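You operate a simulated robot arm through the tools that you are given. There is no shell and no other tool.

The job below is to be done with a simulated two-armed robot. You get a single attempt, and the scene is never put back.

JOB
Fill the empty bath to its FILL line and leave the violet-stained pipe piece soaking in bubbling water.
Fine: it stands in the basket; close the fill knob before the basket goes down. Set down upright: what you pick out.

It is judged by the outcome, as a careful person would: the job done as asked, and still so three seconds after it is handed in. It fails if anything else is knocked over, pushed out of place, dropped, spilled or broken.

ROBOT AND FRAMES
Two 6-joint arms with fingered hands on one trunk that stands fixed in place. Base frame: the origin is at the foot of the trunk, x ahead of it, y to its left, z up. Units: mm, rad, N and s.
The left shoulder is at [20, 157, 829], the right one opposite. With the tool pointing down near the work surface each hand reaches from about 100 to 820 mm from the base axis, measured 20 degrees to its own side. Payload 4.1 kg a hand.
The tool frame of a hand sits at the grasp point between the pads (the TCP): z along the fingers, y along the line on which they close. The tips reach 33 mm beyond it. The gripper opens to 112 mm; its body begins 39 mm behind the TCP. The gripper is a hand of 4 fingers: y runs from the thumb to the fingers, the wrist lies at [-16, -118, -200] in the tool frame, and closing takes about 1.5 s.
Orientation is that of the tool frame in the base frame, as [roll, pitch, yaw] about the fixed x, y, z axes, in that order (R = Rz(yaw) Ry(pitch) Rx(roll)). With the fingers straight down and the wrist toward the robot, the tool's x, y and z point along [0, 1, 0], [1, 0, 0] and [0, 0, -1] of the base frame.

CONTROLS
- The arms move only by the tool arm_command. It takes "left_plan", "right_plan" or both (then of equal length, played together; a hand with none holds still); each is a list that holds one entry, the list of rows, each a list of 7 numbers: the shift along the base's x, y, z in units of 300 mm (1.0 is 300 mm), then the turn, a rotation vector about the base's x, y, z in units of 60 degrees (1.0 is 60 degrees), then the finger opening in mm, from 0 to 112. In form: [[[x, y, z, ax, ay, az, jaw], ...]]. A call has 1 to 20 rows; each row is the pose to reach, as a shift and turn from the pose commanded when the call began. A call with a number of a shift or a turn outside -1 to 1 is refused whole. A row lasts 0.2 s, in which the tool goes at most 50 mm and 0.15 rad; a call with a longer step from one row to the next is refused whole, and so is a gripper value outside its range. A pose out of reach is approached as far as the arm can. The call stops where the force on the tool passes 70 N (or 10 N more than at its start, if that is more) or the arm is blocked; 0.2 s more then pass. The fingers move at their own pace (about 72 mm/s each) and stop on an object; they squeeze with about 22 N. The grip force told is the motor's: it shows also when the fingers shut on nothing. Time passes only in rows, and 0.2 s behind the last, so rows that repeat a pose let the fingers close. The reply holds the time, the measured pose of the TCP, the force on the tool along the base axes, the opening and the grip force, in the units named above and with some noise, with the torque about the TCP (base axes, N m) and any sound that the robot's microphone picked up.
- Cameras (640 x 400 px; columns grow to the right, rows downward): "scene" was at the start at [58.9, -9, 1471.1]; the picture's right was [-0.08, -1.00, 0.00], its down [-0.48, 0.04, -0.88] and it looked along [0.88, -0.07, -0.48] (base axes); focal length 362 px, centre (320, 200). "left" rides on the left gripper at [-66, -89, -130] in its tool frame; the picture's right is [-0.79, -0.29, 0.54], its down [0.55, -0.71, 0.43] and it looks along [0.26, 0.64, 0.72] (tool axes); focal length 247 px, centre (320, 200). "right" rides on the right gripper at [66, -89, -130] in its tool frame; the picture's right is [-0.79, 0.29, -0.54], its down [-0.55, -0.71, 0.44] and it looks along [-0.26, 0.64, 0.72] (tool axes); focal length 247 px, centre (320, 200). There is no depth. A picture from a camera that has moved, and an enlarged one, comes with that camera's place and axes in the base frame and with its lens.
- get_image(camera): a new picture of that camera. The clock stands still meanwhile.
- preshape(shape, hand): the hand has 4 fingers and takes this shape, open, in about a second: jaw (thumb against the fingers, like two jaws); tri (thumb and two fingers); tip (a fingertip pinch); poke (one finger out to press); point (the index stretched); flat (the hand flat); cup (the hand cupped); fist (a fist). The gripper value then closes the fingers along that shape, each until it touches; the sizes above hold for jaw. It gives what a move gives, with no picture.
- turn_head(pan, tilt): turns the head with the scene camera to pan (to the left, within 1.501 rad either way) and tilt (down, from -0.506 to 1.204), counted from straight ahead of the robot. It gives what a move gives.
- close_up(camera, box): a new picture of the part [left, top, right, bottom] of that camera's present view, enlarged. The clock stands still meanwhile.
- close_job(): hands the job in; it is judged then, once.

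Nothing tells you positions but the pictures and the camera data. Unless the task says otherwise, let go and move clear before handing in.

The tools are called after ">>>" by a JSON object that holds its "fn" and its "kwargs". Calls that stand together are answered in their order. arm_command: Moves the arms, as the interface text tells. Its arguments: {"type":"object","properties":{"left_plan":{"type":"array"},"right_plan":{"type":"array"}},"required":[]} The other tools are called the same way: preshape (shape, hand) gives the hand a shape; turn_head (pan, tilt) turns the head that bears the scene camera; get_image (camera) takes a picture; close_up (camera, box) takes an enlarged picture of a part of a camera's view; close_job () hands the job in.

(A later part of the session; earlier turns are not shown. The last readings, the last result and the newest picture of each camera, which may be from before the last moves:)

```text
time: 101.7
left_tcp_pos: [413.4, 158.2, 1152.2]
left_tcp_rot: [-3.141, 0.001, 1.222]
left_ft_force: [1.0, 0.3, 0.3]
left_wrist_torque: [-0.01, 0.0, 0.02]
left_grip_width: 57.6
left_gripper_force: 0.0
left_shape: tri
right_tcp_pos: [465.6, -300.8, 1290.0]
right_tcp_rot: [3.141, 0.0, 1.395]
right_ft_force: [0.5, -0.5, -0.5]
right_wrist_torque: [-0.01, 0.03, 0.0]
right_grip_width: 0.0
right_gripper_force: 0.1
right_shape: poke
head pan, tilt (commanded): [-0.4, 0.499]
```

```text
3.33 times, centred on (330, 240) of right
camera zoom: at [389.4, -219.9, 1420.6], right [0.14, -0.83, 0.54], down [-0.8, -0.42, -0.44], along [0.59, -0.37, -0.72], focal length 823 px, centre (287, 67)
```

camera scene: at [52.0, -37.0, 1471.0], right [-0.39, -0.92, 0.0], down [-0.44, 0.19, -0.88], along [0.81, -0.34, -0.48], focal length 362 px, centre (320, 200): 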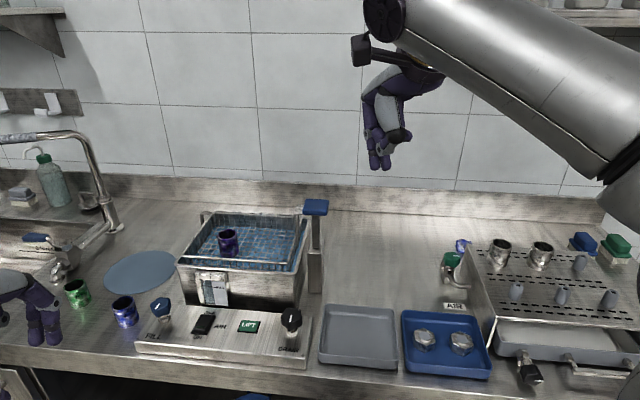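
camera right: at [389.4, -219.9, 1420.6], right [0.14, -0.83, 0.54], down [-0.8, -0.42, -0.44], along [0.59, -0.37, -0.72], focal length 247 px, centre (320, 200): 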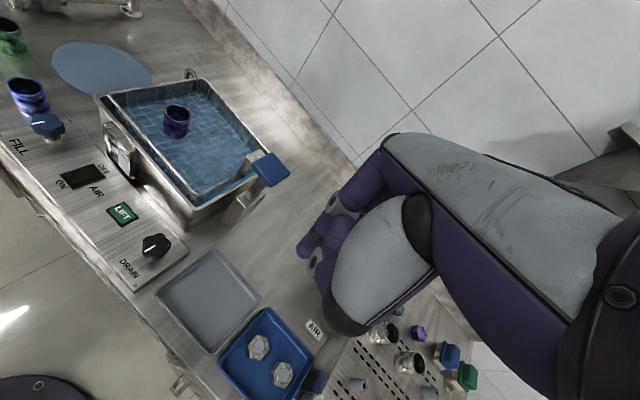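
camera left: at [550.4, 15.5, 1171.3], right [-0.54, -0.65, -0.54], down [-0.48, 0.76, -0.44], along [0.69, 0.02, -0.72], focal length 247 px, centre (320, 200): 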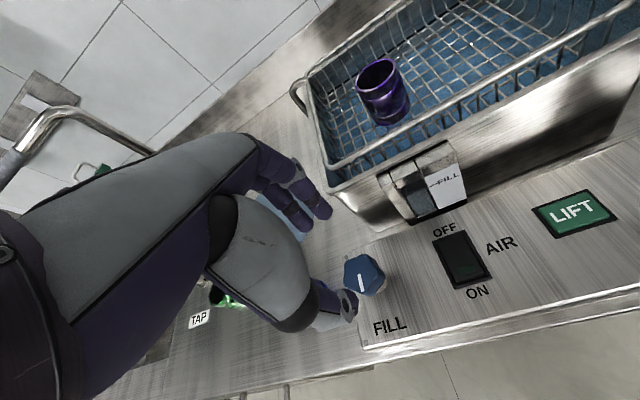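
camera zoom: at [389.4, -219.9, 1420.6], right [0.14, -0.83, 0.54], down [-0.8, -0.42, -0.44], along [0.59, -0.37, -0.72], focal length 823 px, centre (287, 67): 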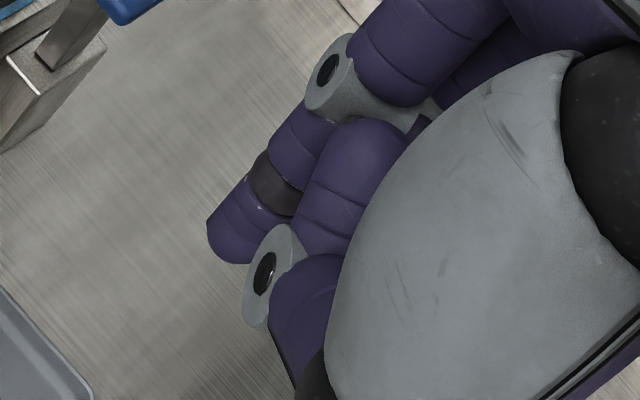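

In poke the index tip is about 35 mm beyond the TCP on the tool axis and leads the thumb by several mm. I move the right hand above the LIFT button at about (572, -103).

>>> {"fn": "arm_command", "kwargs": {"right_plan": [[[0.044, 0.0817, -0.0958, 0, 0, 0, 0], [0.088, 0.1633, -0.1917, 0, 0, 0, 0], [0.132, 0.245, -0.2875, 0, 0, 0, 0], [0.176, 0.3267, -0.3833, 0, 0, 0, 0], [0.22, 0.4083, -0.4792, 0, 0, 0, 0], [0.264, 0.49, -0.575, 0, 0, 0, 0], [0.308, 0.5717, -0.6708, 0, 0, 0, 0], [0.352, 0.6533, -0.7667, 0, 0, 0, 0], [0.352, 0.6533, -0.7667, 0, 0, 0, 0]]]}}

>>> {"fn": "turn_head", "kwargs": {"pan": -0.1, "tilt": 0.65}}

>>> {"fn": "get_image", "kwargs": {"camera": "scene"}}

>>> {"fn": "get_image", "kwargs": {"camera": "right"}}

>>> {"fn": "get_image", "kwargs": {"camera": "left"}}

```text
time: 103.7
left_tcp_pos: [413.0, 157.3, 1153.0]
left_tcp_rot: [3.141, -0.002, 1.22]
left_ft_force: [-0.1, -0.4, 0.4]
left_wrist_torque: [0.05, -0.01, -0.04]
left_grip_width: 57.7
left_gripper_force: 0.0
left_shape: tri
right_tcp_pos: [571.3, -101.0, 1060.1]
right_tcp_rot: [-3.14, -0.001, 1.395]
right_ft_force: [0.0, -0.6, 0.4]
right_wrist_torque: [0.01, 0.01, 0.0]
right_grip_width: 0.0
right_gripper_force: 0.1
right_shape: poke
head pan, tilt (commanded): [-0.4, 0.499]
```

```text
time: 104.5
left_tcp_pos: [412.9, 157.3, 1152.5]
left_tcp_rot: [-3.141, -0.002, 1.221]
left_ft_force: [-0.4, 0.1, 0.6]
left_wrist_torque: [-0.02, -0.02, 0.02]
left_grip_width: 57.4
left_gripper_force: 0.0
left_shape: tri
right_tcp_pos: [572.5, -102.6, 1060.1]
right_tcp_rot: [3.141, 0.0, 1.394]
right_ft_force: [-0.2, -1.2, -0.1]
right_wrist_torque: [0.01, -0.02, -0.01]
right_grip_width: 0.0
right_gripper_force: 0.1
right_shape: poke
head pan, tilt (commanded): [-0.099, 0.649]
```

```text
taken
camera scene: at [54.6, -10.4, 1457.7], right [-0.1, -0.99, 0.0], down [-0.6, 0.06, -0.8], along [0.79, -0.08, -0.6], focal length 362 px, centre (320, 200)
```

scene: 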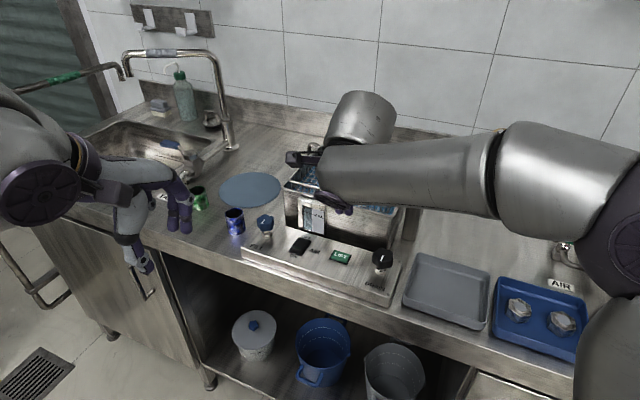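

```text
taken
camera right: at [495.8, -21.6, 1191.7], right [0.14, -0.83, 0.54], down [-0.8, -0.42, -0.44], along [0.59, -0.37, -0.72], focal length 247 px, centre (320, 200)
```

right: 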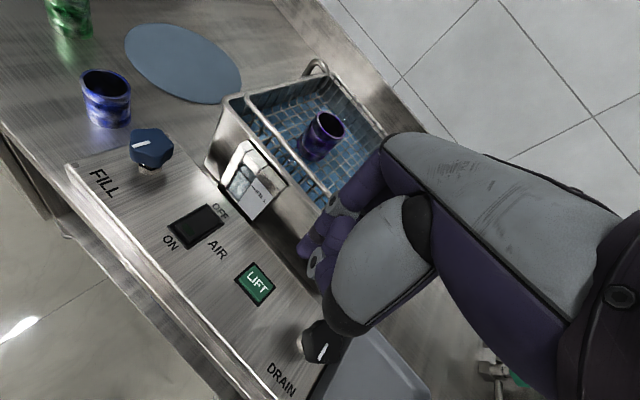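

```text
taken
camera left: at [306.4, 126.4, 1283.5], right [-0.54, -0.65, -0.54], down [-0.48, 0.76, -0.44], along [0.69, 0.02, -0.72], focal length 247 px, centre (320, 200)
```

left: 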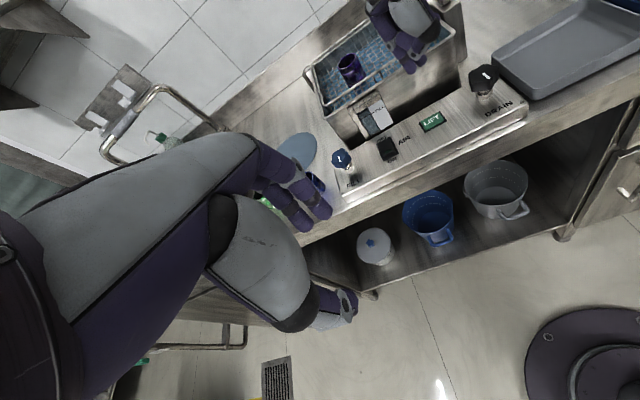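

The LIFT button is right below. I descend to about 15 mm above it and look.

>>> {"fn": "arm_command", "kwargs": {"right_plan": [[[-0.004, -0.006, -0.08, 0, 0, 0, 0], [-0.006, -0.008, -0.16, 0, 0, 0, 0], [-0.006, -0.008, -0.24, 0, 0, 0, 0], [-0.006, -0.008, -0.29, 0, 0, 0, 0], [-0.006, -0.008, -0.29, 0, 0, 0, 0]]]}}

>>> {"fn": "get_image", "kwargs": {"camera": "right"}}

>>> {"fn": "close_up", "kwargs": {"camera": "scene", "box": [270, 170, 430, 300]}}

>>> {"fn": "close_up", "kwargs": {"camera": "left", "box": [330, 20, 510, 150]}}

```text
time: 105.7
left_tcp_pos: [412.7, 157.5, 1153.1]
left_tcp_rot: [-3.141, 0.001, 1.222]
left_ft_force: [0.4, 0.1, -0.3]
left_wrist_torque: [0.01, 0.02, 0.0]
left_grip_width: 57.7
left_gripper_force: 0.0
left_shape: tri
right_tcp_pos: [567.9, -105.6, 972.6]
right_tcp_rot: [-3.14, 0.0, 1.395]
right_ft_force: [0.4, -0.8, 0.1]
right_wrist_torque: [0.01, 0.01, 0.0]
right_grip_width: 0.0
right_gripper_force: 0.1
right_shape: poke
head pan, tilt (commanded): [-0.099, 0.649]
```

```text
taken
camera right: at [492.2, -24.4, 1103.2], right [0.14, -0.83, 0.54], down [-0.8, -0.42, -0.44], along [0.59, -0.37, -0.72], focal length 247 px, centre (320, 200)
```

right: 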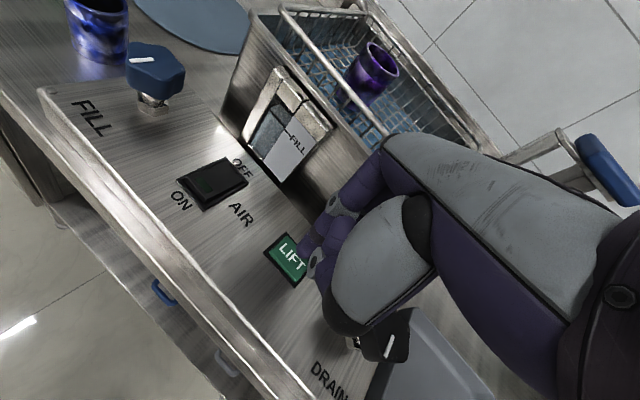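

```text
3.08 times, centred on (350, 235) of scene
camera zoom: at [54.5, -10.3, 1457.7], right [-0.1, -1.0, 0.0], down [-0.6, 0.06, -0.8], along [0.79, -0.08, -0.6], focal length 1114 px, centre (228, 92)
```

zoom: 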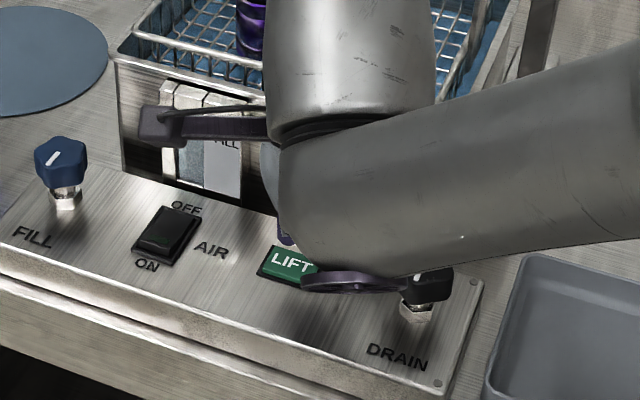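

```text
3.08 times, centred on (420, 85) of left
camera zoom: at [306.3, 126.4, 1283.5], right [-0.54, -0.65, -0.54], down [-0.48, 0.76, -0.44], along [0.69, 0.02, -0.72], focal length 760 px, centre (12, 554)
```

zoom: 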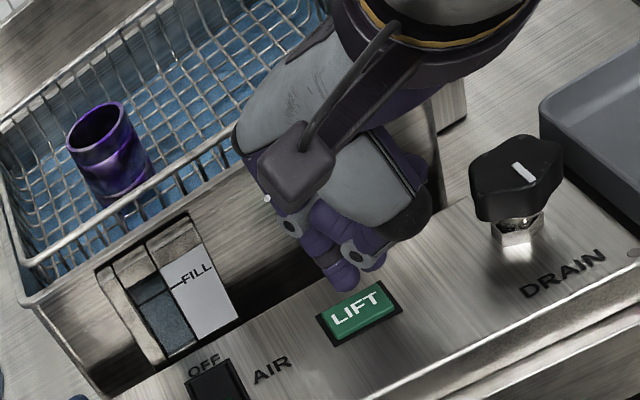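

The fingertip is over the LIFT button. I press down in small steps, watching force and the basket.

>>> {"fn": "arm_command", "kwargs": {"right_plan": [[[0, 0.005, -0.015, 0, 0, 0, 0], [0, 0.005, -0.03, 0, 0, 0, 0], [0, 0.005, -0.04, 0, 0, 0, 0]]]}}

>>> {"fn": "arm_command", "kwargs": {"right_plan": [[[0, 0, -0.008, 0, 0, 0, 0], [0, 0, -0.016, 0, 0, 0, 0]]]}}

>>> {"fn": "close_up", "kwargs": {"camera": "left", "box": [330, 20, 510, 150]}}

```text
time: 106.5
left_tcp_pos: [413.1, 157.2, 1153.2]
left_tcp_rot: [-3.141, 0.001, 1.221]
left_ft_force: [0.0, 0.3, -0.9]
left_wrist_torque: [-0.02, 0.01, -0.02]
left_grip_width: 57.6
left_gripper_force: 0.1
left_shape: tri
right_tcp_pos: [568.7, -105.9, 960.5]
right_tcp_rot: [3.141, 0.0, 1.393]
right_ft_force: [0.5, -0.4, 0.3]
right_wrist_torque: [0.0, 0.03, -0.01]
right_grip_width: 0.0
right_gripper_force: 0.1
right_shape: poke
head pan, tilt (commanded): [-0.099, 0.649]
```

```text
time: 107.0
left_tcp_pos: [411.6, 157.2, 1153.3]
left_tcp_rot: [-3.14, -0.001, 1.221]
left_ft_force: [0.3, 0.6, -0.7]
left_wrist_torque: [-0.01, 0.0, 0.0]
left_grip_width: 57.7
left_gripper_force: 0.0
left_shape: tri
right_tcp_pos: [569.5, -105.1, 954.8]
right_tcp_rot: [3.141, 0.001, 1.395]
right_ft_force: [-0.4, 0.3, 0.8]
right_wrist_torque: [0.03, -0.06, -0.02]
right_grip_width: 0.0
right_gripper_force: 0.1
right_shape: poke
head pan, tilt (commanded): [-0.099, 0.649]
```

```text
3.08 times, centred on (420, 85) of left
camera zoom: at [306.4, 126.4, 1283.5], right [-0.54, -0.65, -0.54], down [-0.48, 0.76, -0.44], along [0.69, 0.02, -0.72], focal length 760 px, centre (12, 554)
```

zoom: 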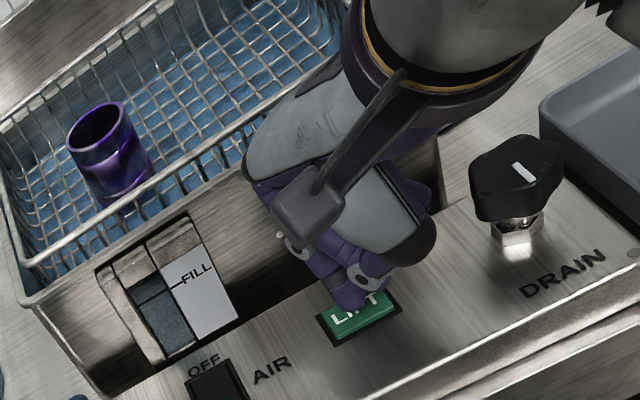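

Just above contact. I go on in 2–3 mm steps.

>>> {"fn": "arm_command", "kwargs": {"right_plan": [[[0, 0, -0.008, 0, 0, 0, 0], [0, 0, -0.008, 0, 0, 0, 0]]]}}

>>> {"fn": "arm_command", "kwargs": {"right_plan": [[[0, 0, -0.008, 0, 0, 0, 0], [0, 0, -0.008, 0, 0, 0, 0]]]}}

>>> {"fn": "close_up", "kwargs": {"camera": "left", "box": [400, 70, 490, 140]}}

```text
time: 107.7
left_tcp_pos: [412.6, 157.7, 1151.7]
left_tcp_rot: [3.141, -0.001, 1.222]
left_ft_force: [-0.1, 0.4, 0.0]
left_wrist_torque: [-0.02, -0.04, 0.02]
left_grip_width: 57.7
left_gripper_force: 0.0
left_shape: tri
right_tcp_pos: [569.2, -106.5, 952.4]
right_tcp_rot: [3.141, 0.0, 1.396]
right_ft_force: [0.7, 0.3, 0.4]
right_wrist_torque: [-0.01, -0.01, -0.01]
right_grip_width: 0.0
right_gripper_force: 0.0
right_shape: poke
head pan, tilt (commanded): [-0.099, 0.649]
```

```text
time: 108.2
left_tcp_pos: [413.3, 157.3, 1152.8]
left_tcp_rot: [-3.141, 0.0, 1.221]
left_ft_force: [-0.5, -0.2, -0.1]
left_wrist_torque: [-0.02, 0.02, 0.01]
left_grip_width: 57.5
left_gripper_force: 0.1
left_shape: tri
right_tcp_pos: [569.0, -105.3, 951.1]
right_tcp_rot: [-3.141, -0.001, 1.396]
right_ft_force: [0.8, -0.5, 1.5]
right_wrist_torque: [0.0, -0.01, 0.04]
right_grip_width: 0.0
right_gripper_force: 0.1
right_shape: poke
head pan, tilt (commanded): [-0.099, 0.649]
```

```text
5.71 times, centred on (445, 105) of left
camera zoom: at [306.4, 126.4, 1283.5], right [-0.54, -0.65, -0.54], down [-0.48, 0.76, -0.44], along [0.69, 0.02, -0.72], focal length 1411 px, centre (-394, 743)
```

zoom: 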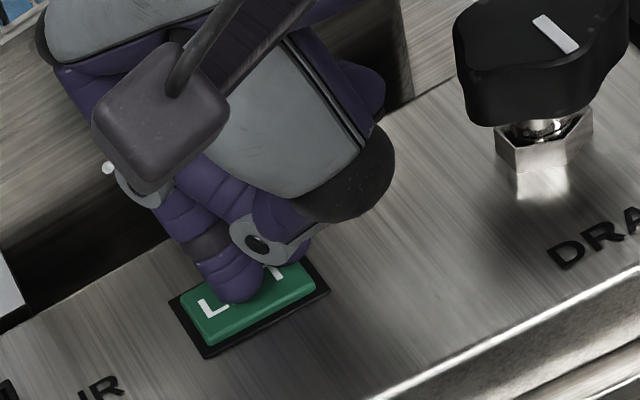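

The fingertip is on the button centre. I press a bit further.

>>> {"fn": "arm_command", "kwargs": {"right_plan": [[[0, 0, -0.008, 0, 0, 0, 0], [0, 0, -0.008, 0, 0, 0, 0]]]}}

>>> {"fn": "arm_command", "kwargs": {"right_plan": [[[0, 0, -0.008, 0, 0, 0, 0], [0, 0, -0.008, 0, 0, 0, 0]]]}}

>>> {"fn": "get_image", "kwargs": {"camera": "left"}}

```text
time: 108.8
left_tcp_pos: [412.4, 157.4, 1153.0]
left_tcp_rot: [3.14, -0.001, 1.22]
left_ft_force: [0.8, -1.0, -0.4]
left_wrist_torque: [0.0, 0.0, -0.06]
left_grip_width: 57.7
left_gripper_force: 0.1
left_shape: tri
right_tcp_pos: [569.8, -105.6, 948.9]
right_tcp_rot: [-3.141, 0.001, 1.395]
right_ft_force: [0.6, 0.8, 3.2]
right_wrist_torque: [0.03, -0.03, 0.03]
right_grip_width: 0.0
right_gripper_force: 0.0
right_shape: poke
head pan, tilt (commanded): [-0.099, 0.649]
heard: click
```

```text
time: 109.5
left_tcp_pos: [412.3, 156.7, 1152.8]
left_tcp_rot: [-3.141, 0.0, 1.222]
left_ft_force: [-0.2, 0.7, -0.3]
left_wrist_torque: [0.0, 0.0, -0.01]
left_grip_width: 57.6
left_gripper_force: 0.1
left_shape: tri
right_tcp_pos: [570.1, -106.0, 947.2]
right_tcp_rot: [3.139, 0.0, 1.397]
right_ft_force: [1.6, -0.6, 10.7]
right_wrist_torque: [-0.14, -0.02, 0.02]
right_grip_width: 0.0
right_gripper_force: 0.0
right_shape: poke
head pan, tilt (commanded): [-0.099, 0.649]
```

```text
taken
camera left: at [306.2, 126.4, 1283.6], right [-0.54, -0.65, -0.54], down [-0.48, 0.76, -0.44], along [0.69, 0.02, -0.72], focal length 247 px, centre (320, 200)
```

left: 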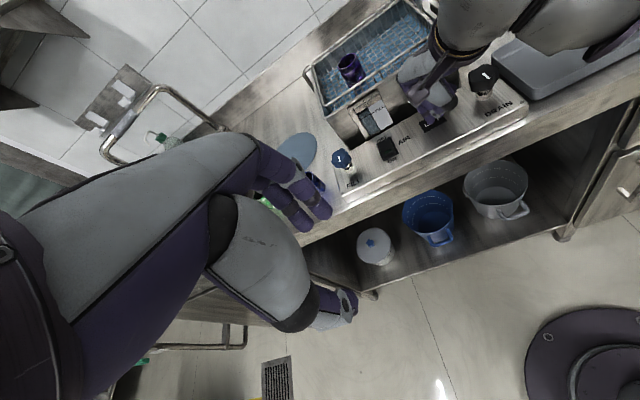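

A click was heard at the press. I raise the finger off the button and watch the basket.

>>> {"fn": "arm_command", "kwargs": {"right_plan": [[[0, 0, 0.02, 0, 0, 0, 0], [0, 0, 0.06, 0, 0, 0, 0], [0, 0, 0.1, 0, 0, 0, 0], [0, 0, 0.1, 0, 0, 0, 0]]]}}

>>> {"fn": "close_up", "kwargs": {"camera": "left", "box": [290, 0, 490, 140]}}

>>> {"fn": "get_image", "kwargs": {"camera": "scene"}}

```text
time: 110.5
left_tcp_pos: [412.2, 157.2, 1152.6]
left_tcp_rot: [3.141, -0.001, 1.222]
left_ft_force: [0.5, 0.2, 0.8]
left_wrist_torque: [0.0, 0.01, 0.02]
left_grip_width: 57.7
left_gripper_force: 0.1
left_shape: tri
right_tcp_pos: [569.6, -105.4, 976.6]
right_tcp_rot: [-3.141, -0.001, 1.394]
right_ft_force: [1.1, -0.4, -0.1]
right_wrist_torque: [0.0, 0.02, -0.01]
right_grip_width: 0.0
right_gripper_force: 0.1
right_shape: poke
head pan, tilt (commanded): [-0.099, 0.649]
```

```text
2.86 times, centred on (390, 70) of left
camera zoom: at [306.4, 126.4, 1283.5], right [-0.54, -0.65, -0.54], down [-0.48, 0.76, -0.44], along [0.69, 0.02, -0.72], focal length 706 px, centre (120, 571)
```

zoom: 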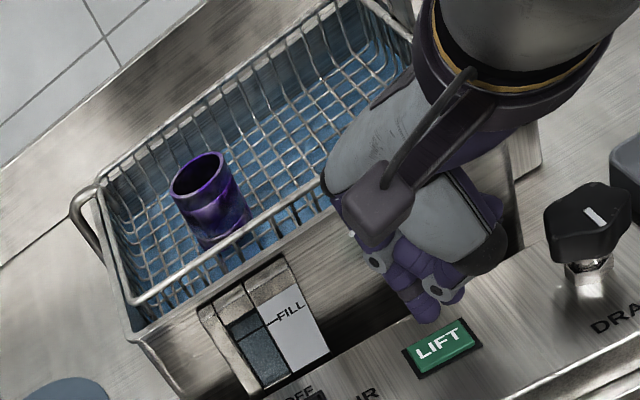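

```text
taken
camera scene: at [54.6, -10.3, 1457.6], right [-0.1, -1.0, 0.0], down [-0.6, 0.06, -0.8], along [0.79, -0.08, -0.6], focal length 362 px, centre (320, 200)
```

scene: 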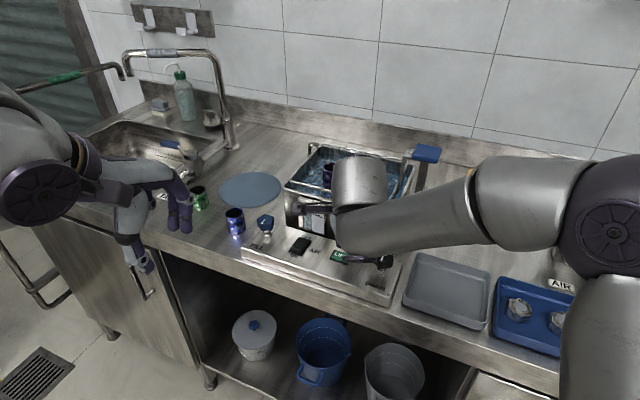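

I check whether the basket is moving by comparing the same view as before, now and after a second.

>>> {"fn": "close_up", "kwargs": {"camera": "left", "box": [330, 20, 510, 150]}}

>>> {"fn": "arm_command", "kwargs": {"right_plan": [[[0, 0, 0.04, 0, 0, 0, 0], [-0.03, 0, 0.1, 0, 0, 0, 0], [-0.06, -0.02, 0.2, 0, 0, 0, 0], [-0.06, -0.02, 0.3, 0, 0, 0, 0], [-0.06, -0.02, 0.3, 0, 0, 0, 0]]]}}

>>> {"fn": "close_up", "kwargs": {"camera": "left", "box": [330, 20, 510, 150]}}

>>> {"fn": "close_up", "kwargs": {"camera": "scene", "box": [270, 130, 450, 260]}}

```text
3.08 times, centred on (420, 85) of left
camera zoom: at [306.4, 126.4, 1283.5], right [-0.54, -0.65, -0.54], down [-0.48, 0.76, -0.44], along [0.69, 0.02, -0.72], focal length 760 px, centre (12, 554)
```

zoom: 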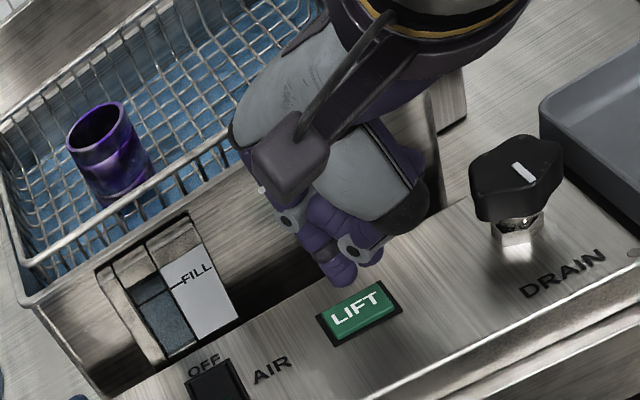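

```text
time: 111.7
left_tcp_pos: [413.6, 157.5, 1152.7]
left_tcp_rot: [-3.141, -0.001, 1.222]
left_ft_force: [0.5, -0.2, -0.2]
left_wrist_torque: [0.01, -0.01, 0.04]
left_grip_width: 57.6
left_gripper_force: 0.1
left_shape: tri
right_tcp_pos: [553.3, -109.0, 1066.1]
right_tcp_rot: [3.14, 0.0, 1.396]
right_ft_force: [0.3, 0.2, 0.1]
right_wrist_torque: [0.0, -0.01, -0.01]
right_grip_width: 0.0
right_gripper_force: 0.1
right_shape: poke
head pan, tilt (commanded): [-0.099, 0.649]
```

```text
3.08 times, centred on (420, 85) of left
camera zoom: at [306.4, 126.4, 1283.5], right [-0.54, -0.65, -0.54], down [-0.48, 0.76, -0.44], along [0.69, 0.02, -0.72], focal length 760 px, centre (12, 554)
```

zoom: 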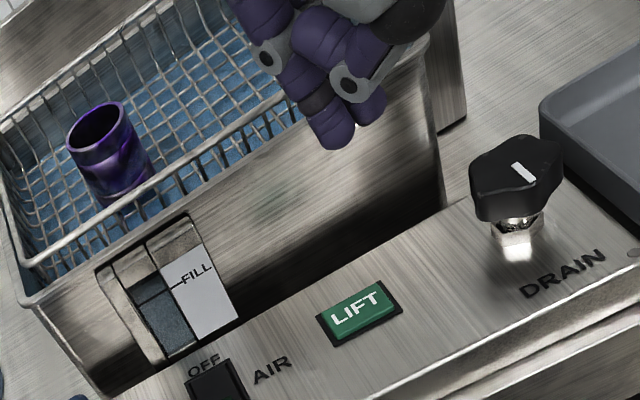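

```text
3.08 times, centred on (360, 195) of scene
camera zoom: at [54.6, -10.3, 1457.6], right [-0.1, -1.0, 0.0], down [-0.6, 0.06, -0.8], along [0.79, -0.08, -0.6], focal length 1114 px, centre (197, 215)
```

zoom: 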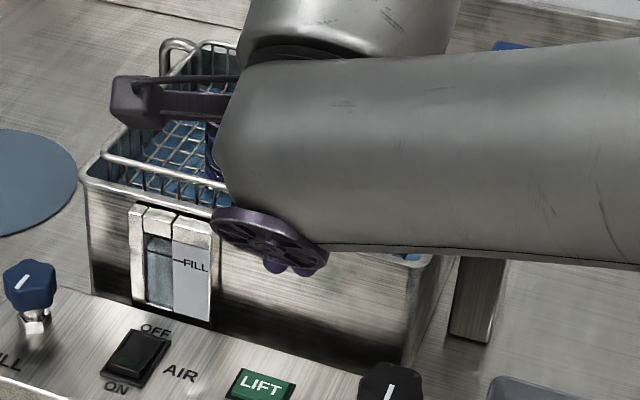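

The basket has not moved, so LIFT seems only to release it upward, like a toaster; the blue pad on the post at about (661, -283, 1100) must be the push-down handle. I bring the right hand above that pad.

>>> {"fn": "arm_command", "kwargs": {"right_plan": [[[0, 0, 0.14, 0, 0, 0, 0], [0, 0, 0.28, 0, 0, 0, 0], [0.02, -0.04, 0.4, 0, 0, 0, 0], [0.1, -0.16, 0.41, 0, 0, 0, 0], [0.17, -0.28, 0.41, 0, 0, 0, 0], [0.24, -0.4, 0.41, 0, 0, 0, 0], [0.31, -0.51, 0.41, 0, 0, 0, 0], [0.357, -0.587, 0.41, 0, 0, 0, 0], [0.357, -0.587, 0.41, 0, 0, 0, 0]]]}}

>>> {"fn": "turn_head", "kwargs": {"pan": -0.35, "tilt": 0.5}}

>>> {"fn": "get_image", "kwargs": {"camera": "scene"}}

>>> {"fn": "get_image", "kwargs": {"camera": "right"}}

>>> {"fn": "get_image", "kwargs": {"camera": "left"}}

```text
time: 113.7
left_tcp_pos: [412.0, 157.0, 1153.9]
left_tcp_rot: [3.142, 0.001, 1.221]
left_ft_force: [0.2, 1.0, -0.6]
left_wrist_torque: [0.0, -0.01, 0.02]
left_grip_width: 57.6
left_gripper_force: 0.0
left_shape: tri
right_tcp_pos: [658.0, -288.2, 1187.2]
right_tcp_rot: [-3.14, -0.001, 1.397]
right_ft_force: [-0.2, 0.1, 1.1]
right_wrist_torque: [-0.03, -0.02, 0.0]
right_grip_width: 0.2
right_gripper_force: 0.1
right_shape: poke
head pan, tilt (commanded): [-0.099, 0.649]
```

```text
time: 114.4
left_tcp_pos: [411.8, 157.2, 1152.6]
left_tcp_rot: [3.14, -0.001, 1.223]
left_ft_force: [-0.1, 0.7, 0.6]
left_wrist_torque: [0.01, -0.02, 0.0]
left_grip_width: 57.4
left_gripper_force: 0.1
left_shape: tri
right_tcp_pos: [657.7, -286.7, 1187.8]
right_tcp_rot: [-3.141, 0.002, 1.396]
right_ft_force: [-0.2, -0.6, 0.1]
right_wrist_torque: [-0.01, -0.01, 0.0]
right_grip_width: 0.0
right_gripper_force: 0.0
right_shape: poke
head pan, tilt (commanded): [-0.351, 0.499]
```

```text
taken
camera scene: at [53.7, -32.9, 1471.0], right [-0.34, -0.94, 0.0], down [-0.45, 0.16, -0.88], along [0.82, -0.3, -0.48], focal length 362 px, centre (320, 200)
```

scene: 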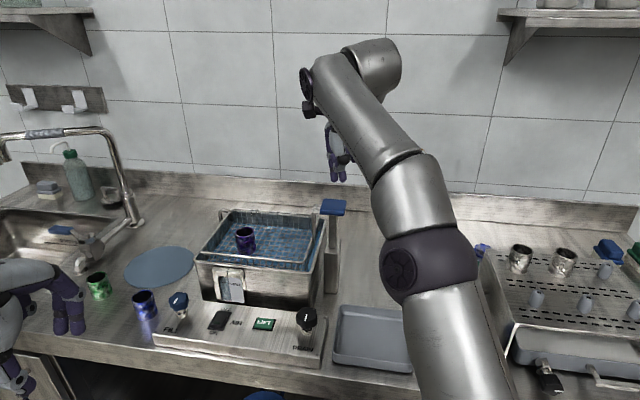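

```text
taken
camera right: at [581.6, -207.0, 1318.9], right [0.14, -0.83, 0.54], down [-0.8, -0.42, -0.44], along [0.59, -0.37, -0.72], focal length 247 px, centre (320, 200)
```

right: 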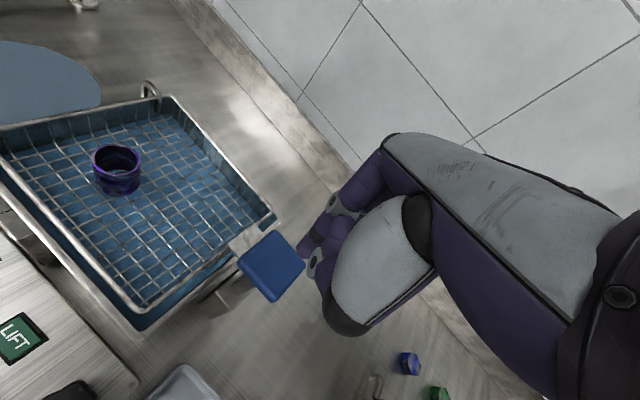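

```text
taken
camera left: at [306.4, 126.4, 1283.5], right [-0.54, -0.65, -0.54], down [-0.48, 0.76, -0.44], along [0.69, 0.02, -0.72], focal length 247 px, centre (320, 200)
```

left: 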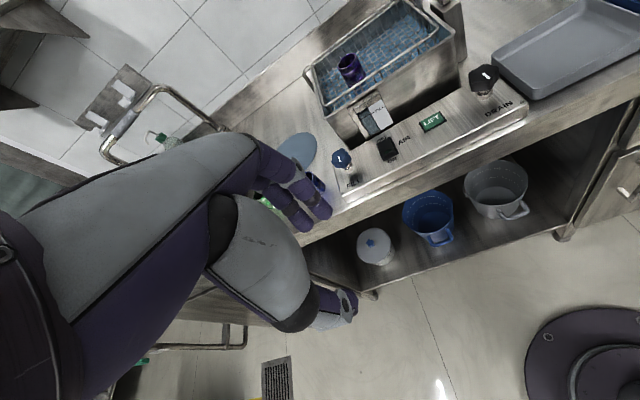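

The hand is above the pad. I enlarge to align the fingertip with the pad's middle.

>>> {"fn": "close_up", "kwargs": {"camera": "scene", "box": [290, 110, 390, 230]}}

>>> {"fn": "close_up", "kwargs": {"camera": "right", "box": [200, 190, 360, 310]}}

>>> {"fn": "close_up", "kwargs": {"camera": "left", "box": [400, 0, 500, 60]}}

```text
3.33 times, centred on (340, 170) of scene
camera zoom: at [53.7, -32.9, 1471.0], right [-0.34, -0.94, 0.0], down [-0.45, 0.16, -0.88], along [0.82, -0.3, -0.48], focal length 1207 px, centre (253, 300)
```

zoom: 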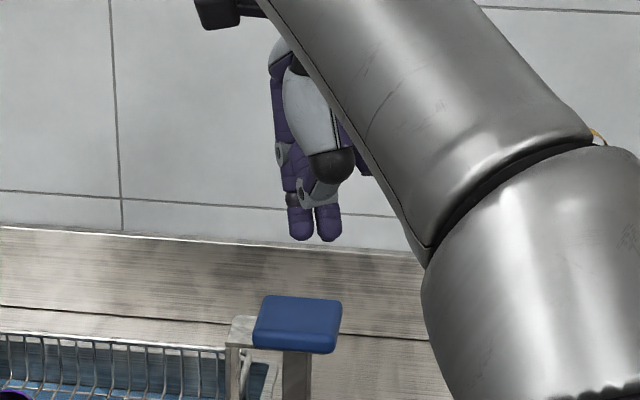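

```text
3.33 times, centred on (280, 250) of right
camera zoom: at [581.6, -207.0, 1318.9], right [0.14, -0.83, 0.54], down [-0.8, -0.42, -0.44], along [0.59, -0.37, -0.72], focal length 823 px, centre (453, 33)
```

zoom: 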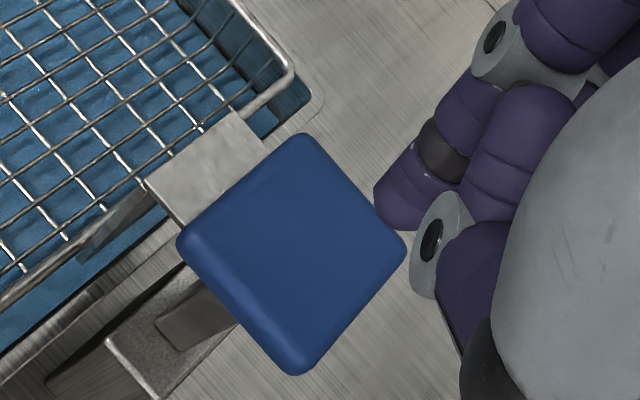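

```text
6.40 times, centred on (450, 30) of left
camera zoom: at [306.4, 126.4, 1283.5], right [-0.54, -0.65, -0.54], down [-0.48, 0.76, -0.44], along [0.69, 0.02, -0.72], focal length 1581 px, centre (-512, 1288)
```

zoom: 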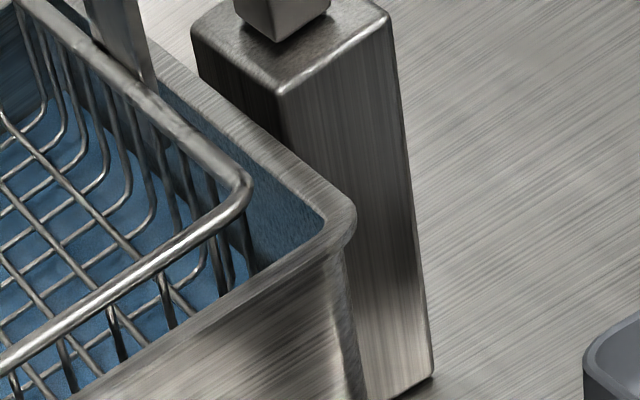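

The pad's top centre is at about (662, -283, 1100). I come down to just above it.

>>> {"fn": "arm_command", "kwargs": {"right_plan": [[[0.006, 0.004, -0.05, 0, 0, 0, 0], [0.011, 0.008, -0.1, 0, 0, 0, 0], [0.011, 0.008, -0.145, 0, 0, 0, 0], [0.011, 0.008, -0.145, 0, 0, 0, 0]]]}}

>>> {"fn": "close_up", "kwargs": {"camera": "scene", "box": [290, 140, 390, 230]}}

>>> {"fn": "close_up", "kwargs": {"camera": "right", "box": [200, 190, 360, 310]}}

```text
time: 115.4
left_tcp_pos: [413.1, 156.8, 1152.9]
left_tcp_rot: [3.141, 0.0, 1.221]
left_ft_force: [0.8, -0.6, -0.6]
left_wrist_torque: [0.0, -0.02, 0.01]
left_grip_width: 57.6
left_gripper_force: 0.1
left_shape: tri
right_tcp_pos: [660.0, -285.3, 1147.0]
right_tcp_rot: [3.141, 0.002, 1.394]
right_ft_force: [0.3, 0.0, -0.1]
right_wrist_torque: [0.04, 0.02, 0.0]
right_grip_width: 0.0
right_gripper_force: 0.0
right_shape: poke
head pan, tilt (commanded): [-0.351, 0.499]
```

```text
4.44 times, centred on (340, 185) of scene
camera zoom: at [53.6, -33.0, 1471.0], right [-0.34, -0.94, 0.0], down [-0.45, 0.16, -0.88], along [0.82, -0.3, -0.48], focal length 1610 px, centre (231, 267)
```

zoom: 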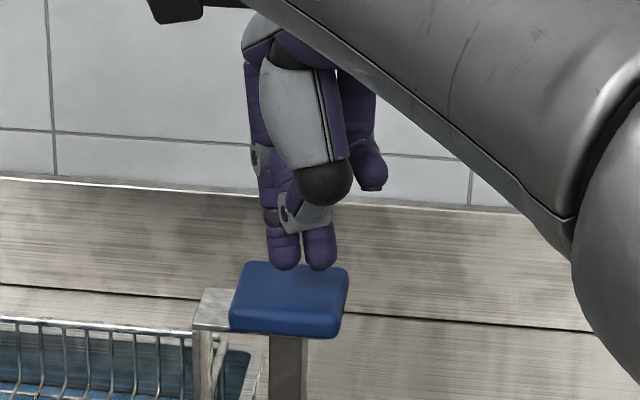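

```text
3.33 times, centred on (280, 250) of right
camera zoom: at [584.5, -204.3, 1276.1], right [0.14, -0.83, 0.54], down [-0.8, -0.42, -0.44], along [0.59, -0.37, -0.72], focal length 823 px, centre (453, 33)
```

zoom: 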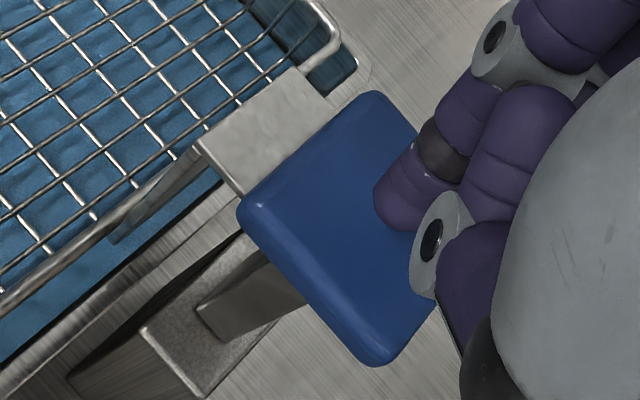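

Aligned over the pad. I press down slowly and watch the force.

>>> {"fn": "arm_command", "kwargs": {"right_plan": [[[0, 0, -0.013, 0, 0, 0, 0], [0, 0, -0.026, 0, 0, 0, 0], [0, 0, -0.039, 0, 0, 0, 0], [0, 0, -0.052, 0, 0, 0, 0]]]}}

>>> {"fn": "close_up", "kwargs": {"camera": "scene", "box": [290, 140, 390, 230]}}

```text
time: 116.4
left_tcp_pos: [412.5, 158.3, 1152.7]
left_tcp_rot: [-3.141, 0.001, 1.222]
left_ft_force: [0.1, -0.3, -0.5]
left_wrist_torque: [0.01, 0.02, 0.04]
left_grip_width: 57.7
left_gripper_force: 0.0
left_shape: tri
right_tcp_pos: [662.1, -285.5, 1129.0]
right_tcp_rot: [-3.14, -0.001, 1.396]
right_ft_force: [1.5, 1.2, 4.8]
right_wrist_torque: [-0.03, 0.01, 0.01]
right_grip_width: 0.0
right_gripper_force: 0.1
right_shape: poke
head pan, tilt (commanded): [-0.351, 0.499]
```

```text
4.44 times, centred on (340, 185) of scene
camera zoom: at [53.6, -32.8, 1471.0], right [-0.34, -0.94, 0.0], down [-0.45, 0.16, -0.88], along [0.82, -0.3, -0.48], focal length 1610 px, centre (231, 267)
```

zoom: 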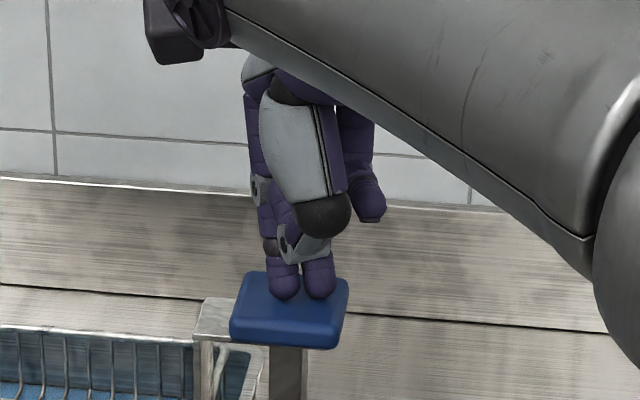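

The pad is moving down at about 5 N, so this is the lowering handle. I continue slowly.

>>> {"fn": "arm_command", "kwargs": {"right_plan": [[[0, 0, -0.012, 0, 0, 0, 0], [0, 0, -0.024, 0, 0, 0, 0], [0, 0, -0.036, 0, 0, 0, 0], [0, 0, -0.048, 0, 0, 0, 0], [0, 0, -0.06, 0, 0, 0, 0], [0, 0, -0.072, 0, 0, 0, 0], [0, 0, -0.084, 0, 0, 0, 0], [0, 0, -0.096, 0, 0, 0, 0]]]}}

>>> {"fn": "close_up", "kwargs": {"camera": "scene", "box": [190, 160, 350, 290]}}

>>> {"fn": "close_up", "kwargs": {"camera": "right", "box": [0, 60, 320, 320]}}

```text
time: 118.2
left_tcp_pos: [412.7, 157.7, 1152.3]
left_tcp_rot: [3.141, 0.001, 1.221]
left_ft_force: [-0.3, 0.4, 0.2]
left_wrist_torque: [0.03, -0.01, -0.02]
left_grip_width: 57.6
left_gripper_force: 0.0
left_shape: tri
right_tcp_pos: [661.7, -285.9, 1101.3]
right_tcp_rot: [-3.141, 0.0, 1.394]
right_ft_force: [-0.5, -2.0, 6.1]
right_wrist_torque: [-0.14, 0.04, 0.0]
right_grip_width: 0.0
right_gripper_force: 0.0
right_shape: poke
head pan, tilt (commanded): [-0.351, 0.499]
```

```text
3.08 times, centred on (270, 225) of scene
camera zoom: at [53.4, -33.0, 1471.0], right [-0.34, -0.94, 0.0], down [-0.45, 0.16, -0.88], along [0.82, -0.3, -0.48], focal length 1114 px, centre (474, 123)
```

zoom: 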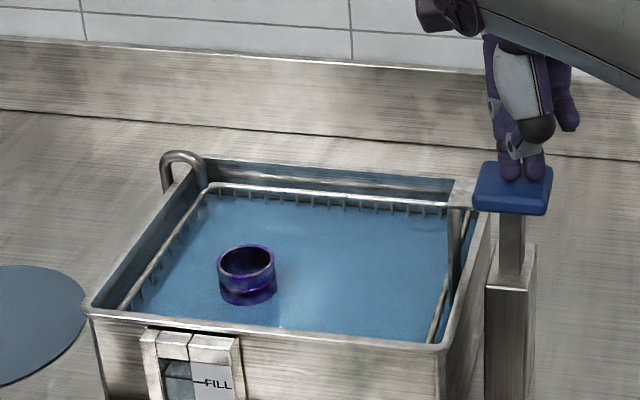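

```text
1.54 times, centred on (160, 190) of right
camera zoom: at [585.3, -205.1, 1231.8], right [0.14, -0.83, 0.54], down [-0.8, -0.42, -0.44], along [0.59, -0.37, -0.72], focal length 380 px, centre (566, 215)
```

zoom: 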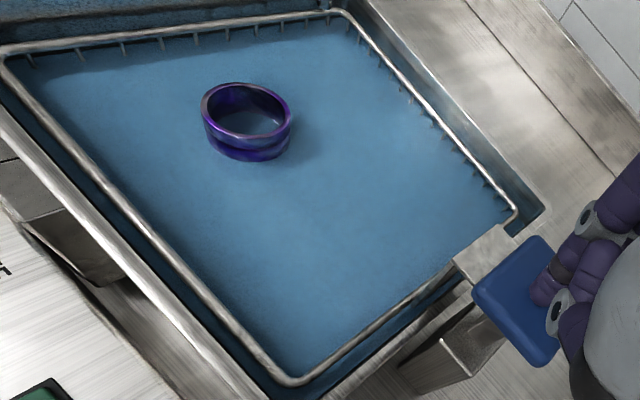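

The basket is sinking into the water with the piece upright, still at about 6 N. I keep going down.

>>> {"fn": "arm_command", "kwargs": {"right_plan": [[[0, 0, -0.012, 0, 0, 0, 0], [0, 0, -0.024, 0, 0, 0, 0], [0, 0, -0.036, 0, 0, 0, 0], [0, 0, -0.048, 0, 0, 0, 0], [0, 0, -0.06, 0, 0, 0, 0], [0, 0, -0.072, 0, 0, 0, 0]]]}}

>>> {"fn": "close_up", "kwargs": {"camera": "scene", "box": [190, 160, 350, 290]}}

```text
time: 119.6
left_tcp_pos: [411.6, 155.8, 1152.8]
left_tcp_rot: [3.141, 0.001, 1.222]
left_ft_force: [0.3, -0.4, -0.6]
left_wrist_torque: [0.01, 0.0, -0.03]
left_grip_width: 57.6
left_gripper_force: 0.0
left_shape: tri
right_tcp_pos: [661.8, -284.9, 1080.5]
right_tcp_rot: [3.141, 0.001, 1.394]
right_ft_force: [0.1, -1.6, 7.4]
right_wrist_torque: [-0.11, 0.07, -0.03]
right_grip_width: 0.1
right_gripper_force: 0.1
right_shape: poke
head pan, tilt (commanded): [-0.351, 0.499]
```

```text
3.08 times, centred on (270, 225) of scene
camera zoom: at [53.4, -32.9, 1471.0], right [-0.34, -0.94, 0.0], down [-0.45, 0.16, -0.88], along [0.82, -0.3, -0.48], focal length 1114 px, centre (474, 123)
```

zoom: 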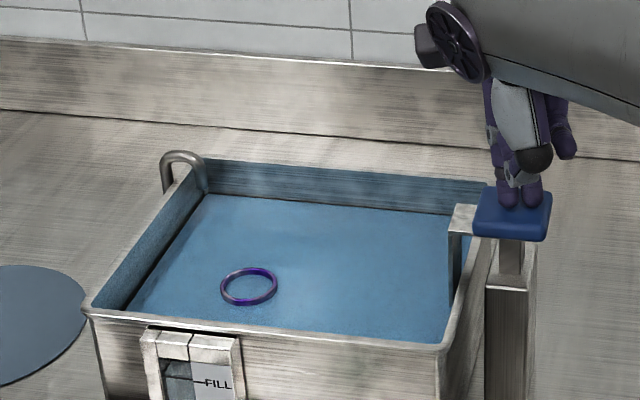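

The piece is nearly under, only its rim shows. I go on down to the stop or latch.

>>> {"fn": "arm_command", "kwargs": {"right_plan": [[[0, 0, -0.01, 0, 0, 0, 0], [0, 0, -0.02, 0, 0, 0, 0], [0, 0, -0.03, 0, 0, 0, 0], [0, 0, -0.04, 0, 0, 0, 0]]]}}

>>> {"fn": "close_up", "kwargs": {"camera": "scene", "box": [190, 160, 350, 290]}}

```text
time: 120.6
left_tcp_pos: [411.5, 156.4, 1153.1]
left_tcp_rot: [3.14, 0.002, 1.223]
left_ft_force: [-0.5, 0.8, -0.9]
left_wrist_torque: [0.02, 0.0, -0.01]
left_grip_width: 57.9
left_gripper_force: 0.1
left_shape: tri
right_tcp_pos: [661.3, -284.4, 1067.5]
right_tcp_rot: [3.141, 0.0, 1.396]
right_ft_force: [1.1, -0.1, 7.4]
right_wrist_torque: [-0.06, -0.05, 0.03]
right_grip_width: 0.0
right_gripper_force: 0.0
right_shape: poke
head pan, tilt (commanded): [-0.351, 0.499]
```

```text
3.08 times, centred on (270, 225) of scene
camera zoom: at [53.5, -32.8, 1471.0], right [-0.34, -0.94, 0.0], down [-0.45, 0.16, -0.88], along [0.82, -0.3, -0.48], focal length 1114 px, centre (474, 123)
```

zoom: 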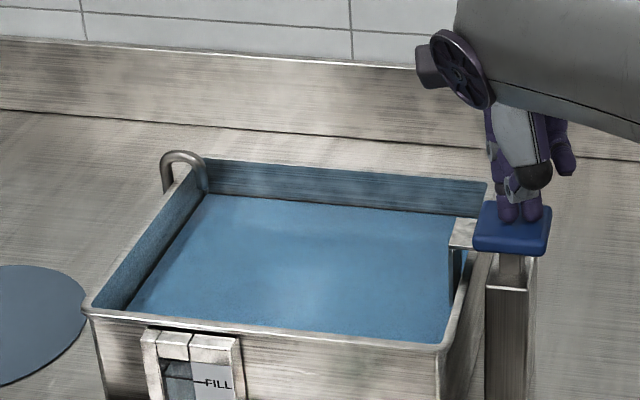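

Submerged now. I continue in small steps until it stops or clicks.

>>> {"fn": "arm_command", "kwargs": {"right_plan": [[[0, 0, -0.01, 0, 0, 0, 0], [0, 0, -0.02, 0, 0, 0, 0]]]}}

>>> {"fn": "arm_command", "kwargs": {"right_plan": [[[0, 0, -0.01, 0, 0, 0, 0], [0, 0, -0.02, 0, 0, 0, 0]]]}}

>>> {"fn": "close_up", "kwargs": {"camera": "scene", "box": [250, 160, 390, 290]}}

```text
time: 121.2
left_tcp_pos: [412.2, 157.5, 1153.3]
left_tcp_rot: [3.14, 0.002, 1.222]
left_ft_force: [0.3, -0.8, 0.4]
left_wrist_torque: [0.05, 0.01, 0.01]
left_grip_width: 57.5
left_gripper_force: 0.0
left_shape: tri
right_tcp_pos: [661.5, -285.3, 1060.4]
right_tcp_rot: [3.142, 0.0, 1.394]
right_ft_force: [-0.1, 2.3, 6.5]
right_wrist_torque: [-0.02, 0.06, -0.03]
right_grip_width: 0.0
right_gripper_force: 0.1
right_shape: poke
head pan, tilt (commanded): [-0.351, 0.499]
```

```text
time: 121.8
left_tcp_pos: [411.1, 158.4, 1153.1]
left_tcp_rot: [3.14, 0.002, 1.222]
left_ft_force: [-0.8, -0.3, 0.3]
left_wrist_torque: [0.0, -0.01, 0.01]
left_grip_width: 57.7
left_gripper_force: 0.2
left_shape: tri
right_tcp_pos: [661.8, -284.7, 1059.7]
right_tcp_rot: [3.134, -0.002, 1.397]
right_ft_force: [0.0, 2.3, 26.0]
right_wrist_torque: [-0.19, 0.08, -0.01]
right_grip_width: 0.0
right_gripper_force: 0.2
right_shape: poke
head pan, tilt (commanded): [-0.351, 0.499]
```

```text
3.08 times, centred on (320, 225) of scene
camera zoom: at [52.9, -32.5, 1471.1], right [-0.34, -0.94, 0.0], down [-0.45, 0.16, -0.88], along [0.82, -0.3, -0.48], focal length 1114 px, centre (320, 123)
```

zoom: 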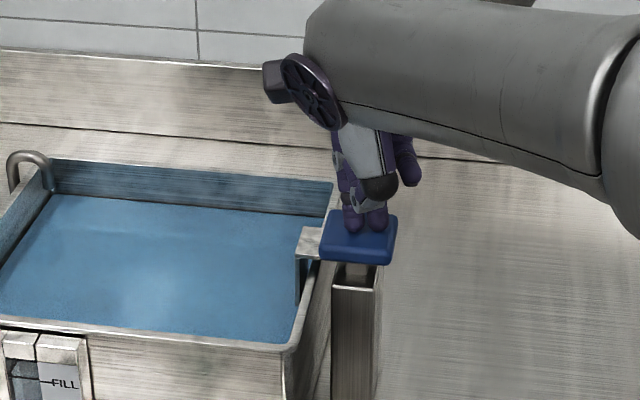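

It hit its stop (26 N). I raise the finger a little to see whether the pad stays down.

>>> {"fn": "arm_command", "kwargs": {"right_plan": [[[0, 0, 0.01, 0, 0, 0, 0], [0, 0, 0.02, 0, 0, 0, 0], [0, 0, 0.03, 0, 0, 0, 0], [0, 0, 0.04, 0, 0, 0, 0]]]}}

>>> {"fn": "close_up", "kwargs": {"camera": "scene", "box": [250, 160, 390, 290]}}

```text
time: 122.8
left_tcp_pos: [413.1, 157.3, 1153.3]
left_tcp_rot: [-3.141, 0.0, 1.222]
left_ft_force: [0.0, 0.0, 0.8]
left_wrist_torque: [-0.04, -0.01, 0.03]
left_grip_width: 57.5
left_gripper_force: 0.1
left_shape: tri
right_tcp_pos: [660.6, -285.9, 1066.0]
right_tcp_rot: [-3.138, 0.004, 1.394]
right_ft_force: [-1.8, -0.9, 3.3]
right_wrist_torque: [-0.01, 0.06, 0.01]
right_grip_width: 0.0
right_gripper_force: 0.1
right_shape: poke
head pan, tilt (commanded): [-0.351, 0.499]
```

```text
3.08 times, centred on (320, 225) of scene
camera zoom: at [53.5, -33.0, 1471.0], right [-0.34, -0.94, 0.0], down [-0.45, 0.16, -0.88], along [0.82, -0.3, -0.48], focal length 1114 px, centre (320, 123)
```

zoom: 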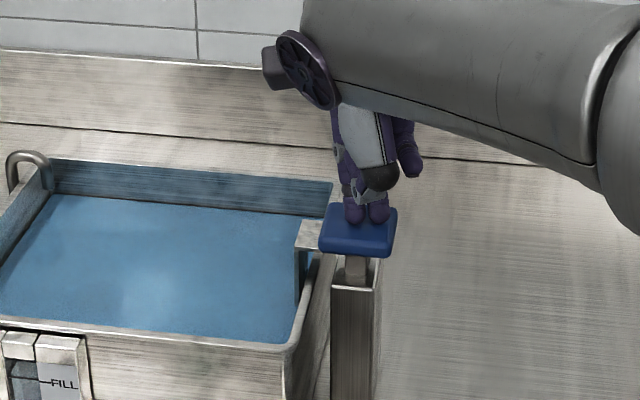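

The pad seems to have followed slightly. I raise a little more to see if it springs back or stays.

>>> {"fn": "arm_command", "kwargs": {"right_plan": [[[0, 0, 0.01, 0, 0, 0, 0], [0, 0, 0.02, 0, 0, 0, 0], [0, 0, 0.03, 0, 0, 0, 0], [0, 0, 0.03, 0, 0, 0, 0]]]}}

>>> {"fn": "close_up", "kwargs": {"camera": "scene", "box": [250, 160, 390, 290]}}

```text
time: 123.8
left_tcp_pos: [412.4, 157.1, 1152.6]
left_tcp_rot: [-3.14, 0.0, 1.221]
left_ft_force: [-0.5, 0.6, 0.2]
left_wrist_torque: [0.01, -0.02, 0.0]
left_grip_width: 57.6
left_gripper_force: 0.1
left_shape: tri
right_tcp_pos: [661.8, -285.6, 1076.1]
right_tcp_rot: [3.141, 0.001, 1.396]
right_ft_force: [-0.5, 0.7, 0.4]
right_wrist_torque: [0.02, -0.03, 0.01]
right_grip_width: 0.2
right_gripper_force: 0.1
right_shape: poke
head pan, tilt (commanded): [-0.351, 0.499]
```

```text
3.08 times, centred on (320, 225) of scene
camera zoom: at [53.6, -33.0, 1471.0], right [-0.34, -0.94, 0.0], down [-0.45, 0.16, -0.88], along [0.82, -0.3, -0.48], focal length 1114 px, centre (320, 123)
```

zoom: 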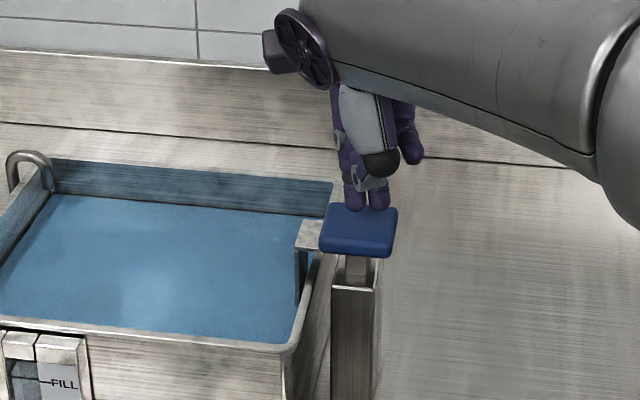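

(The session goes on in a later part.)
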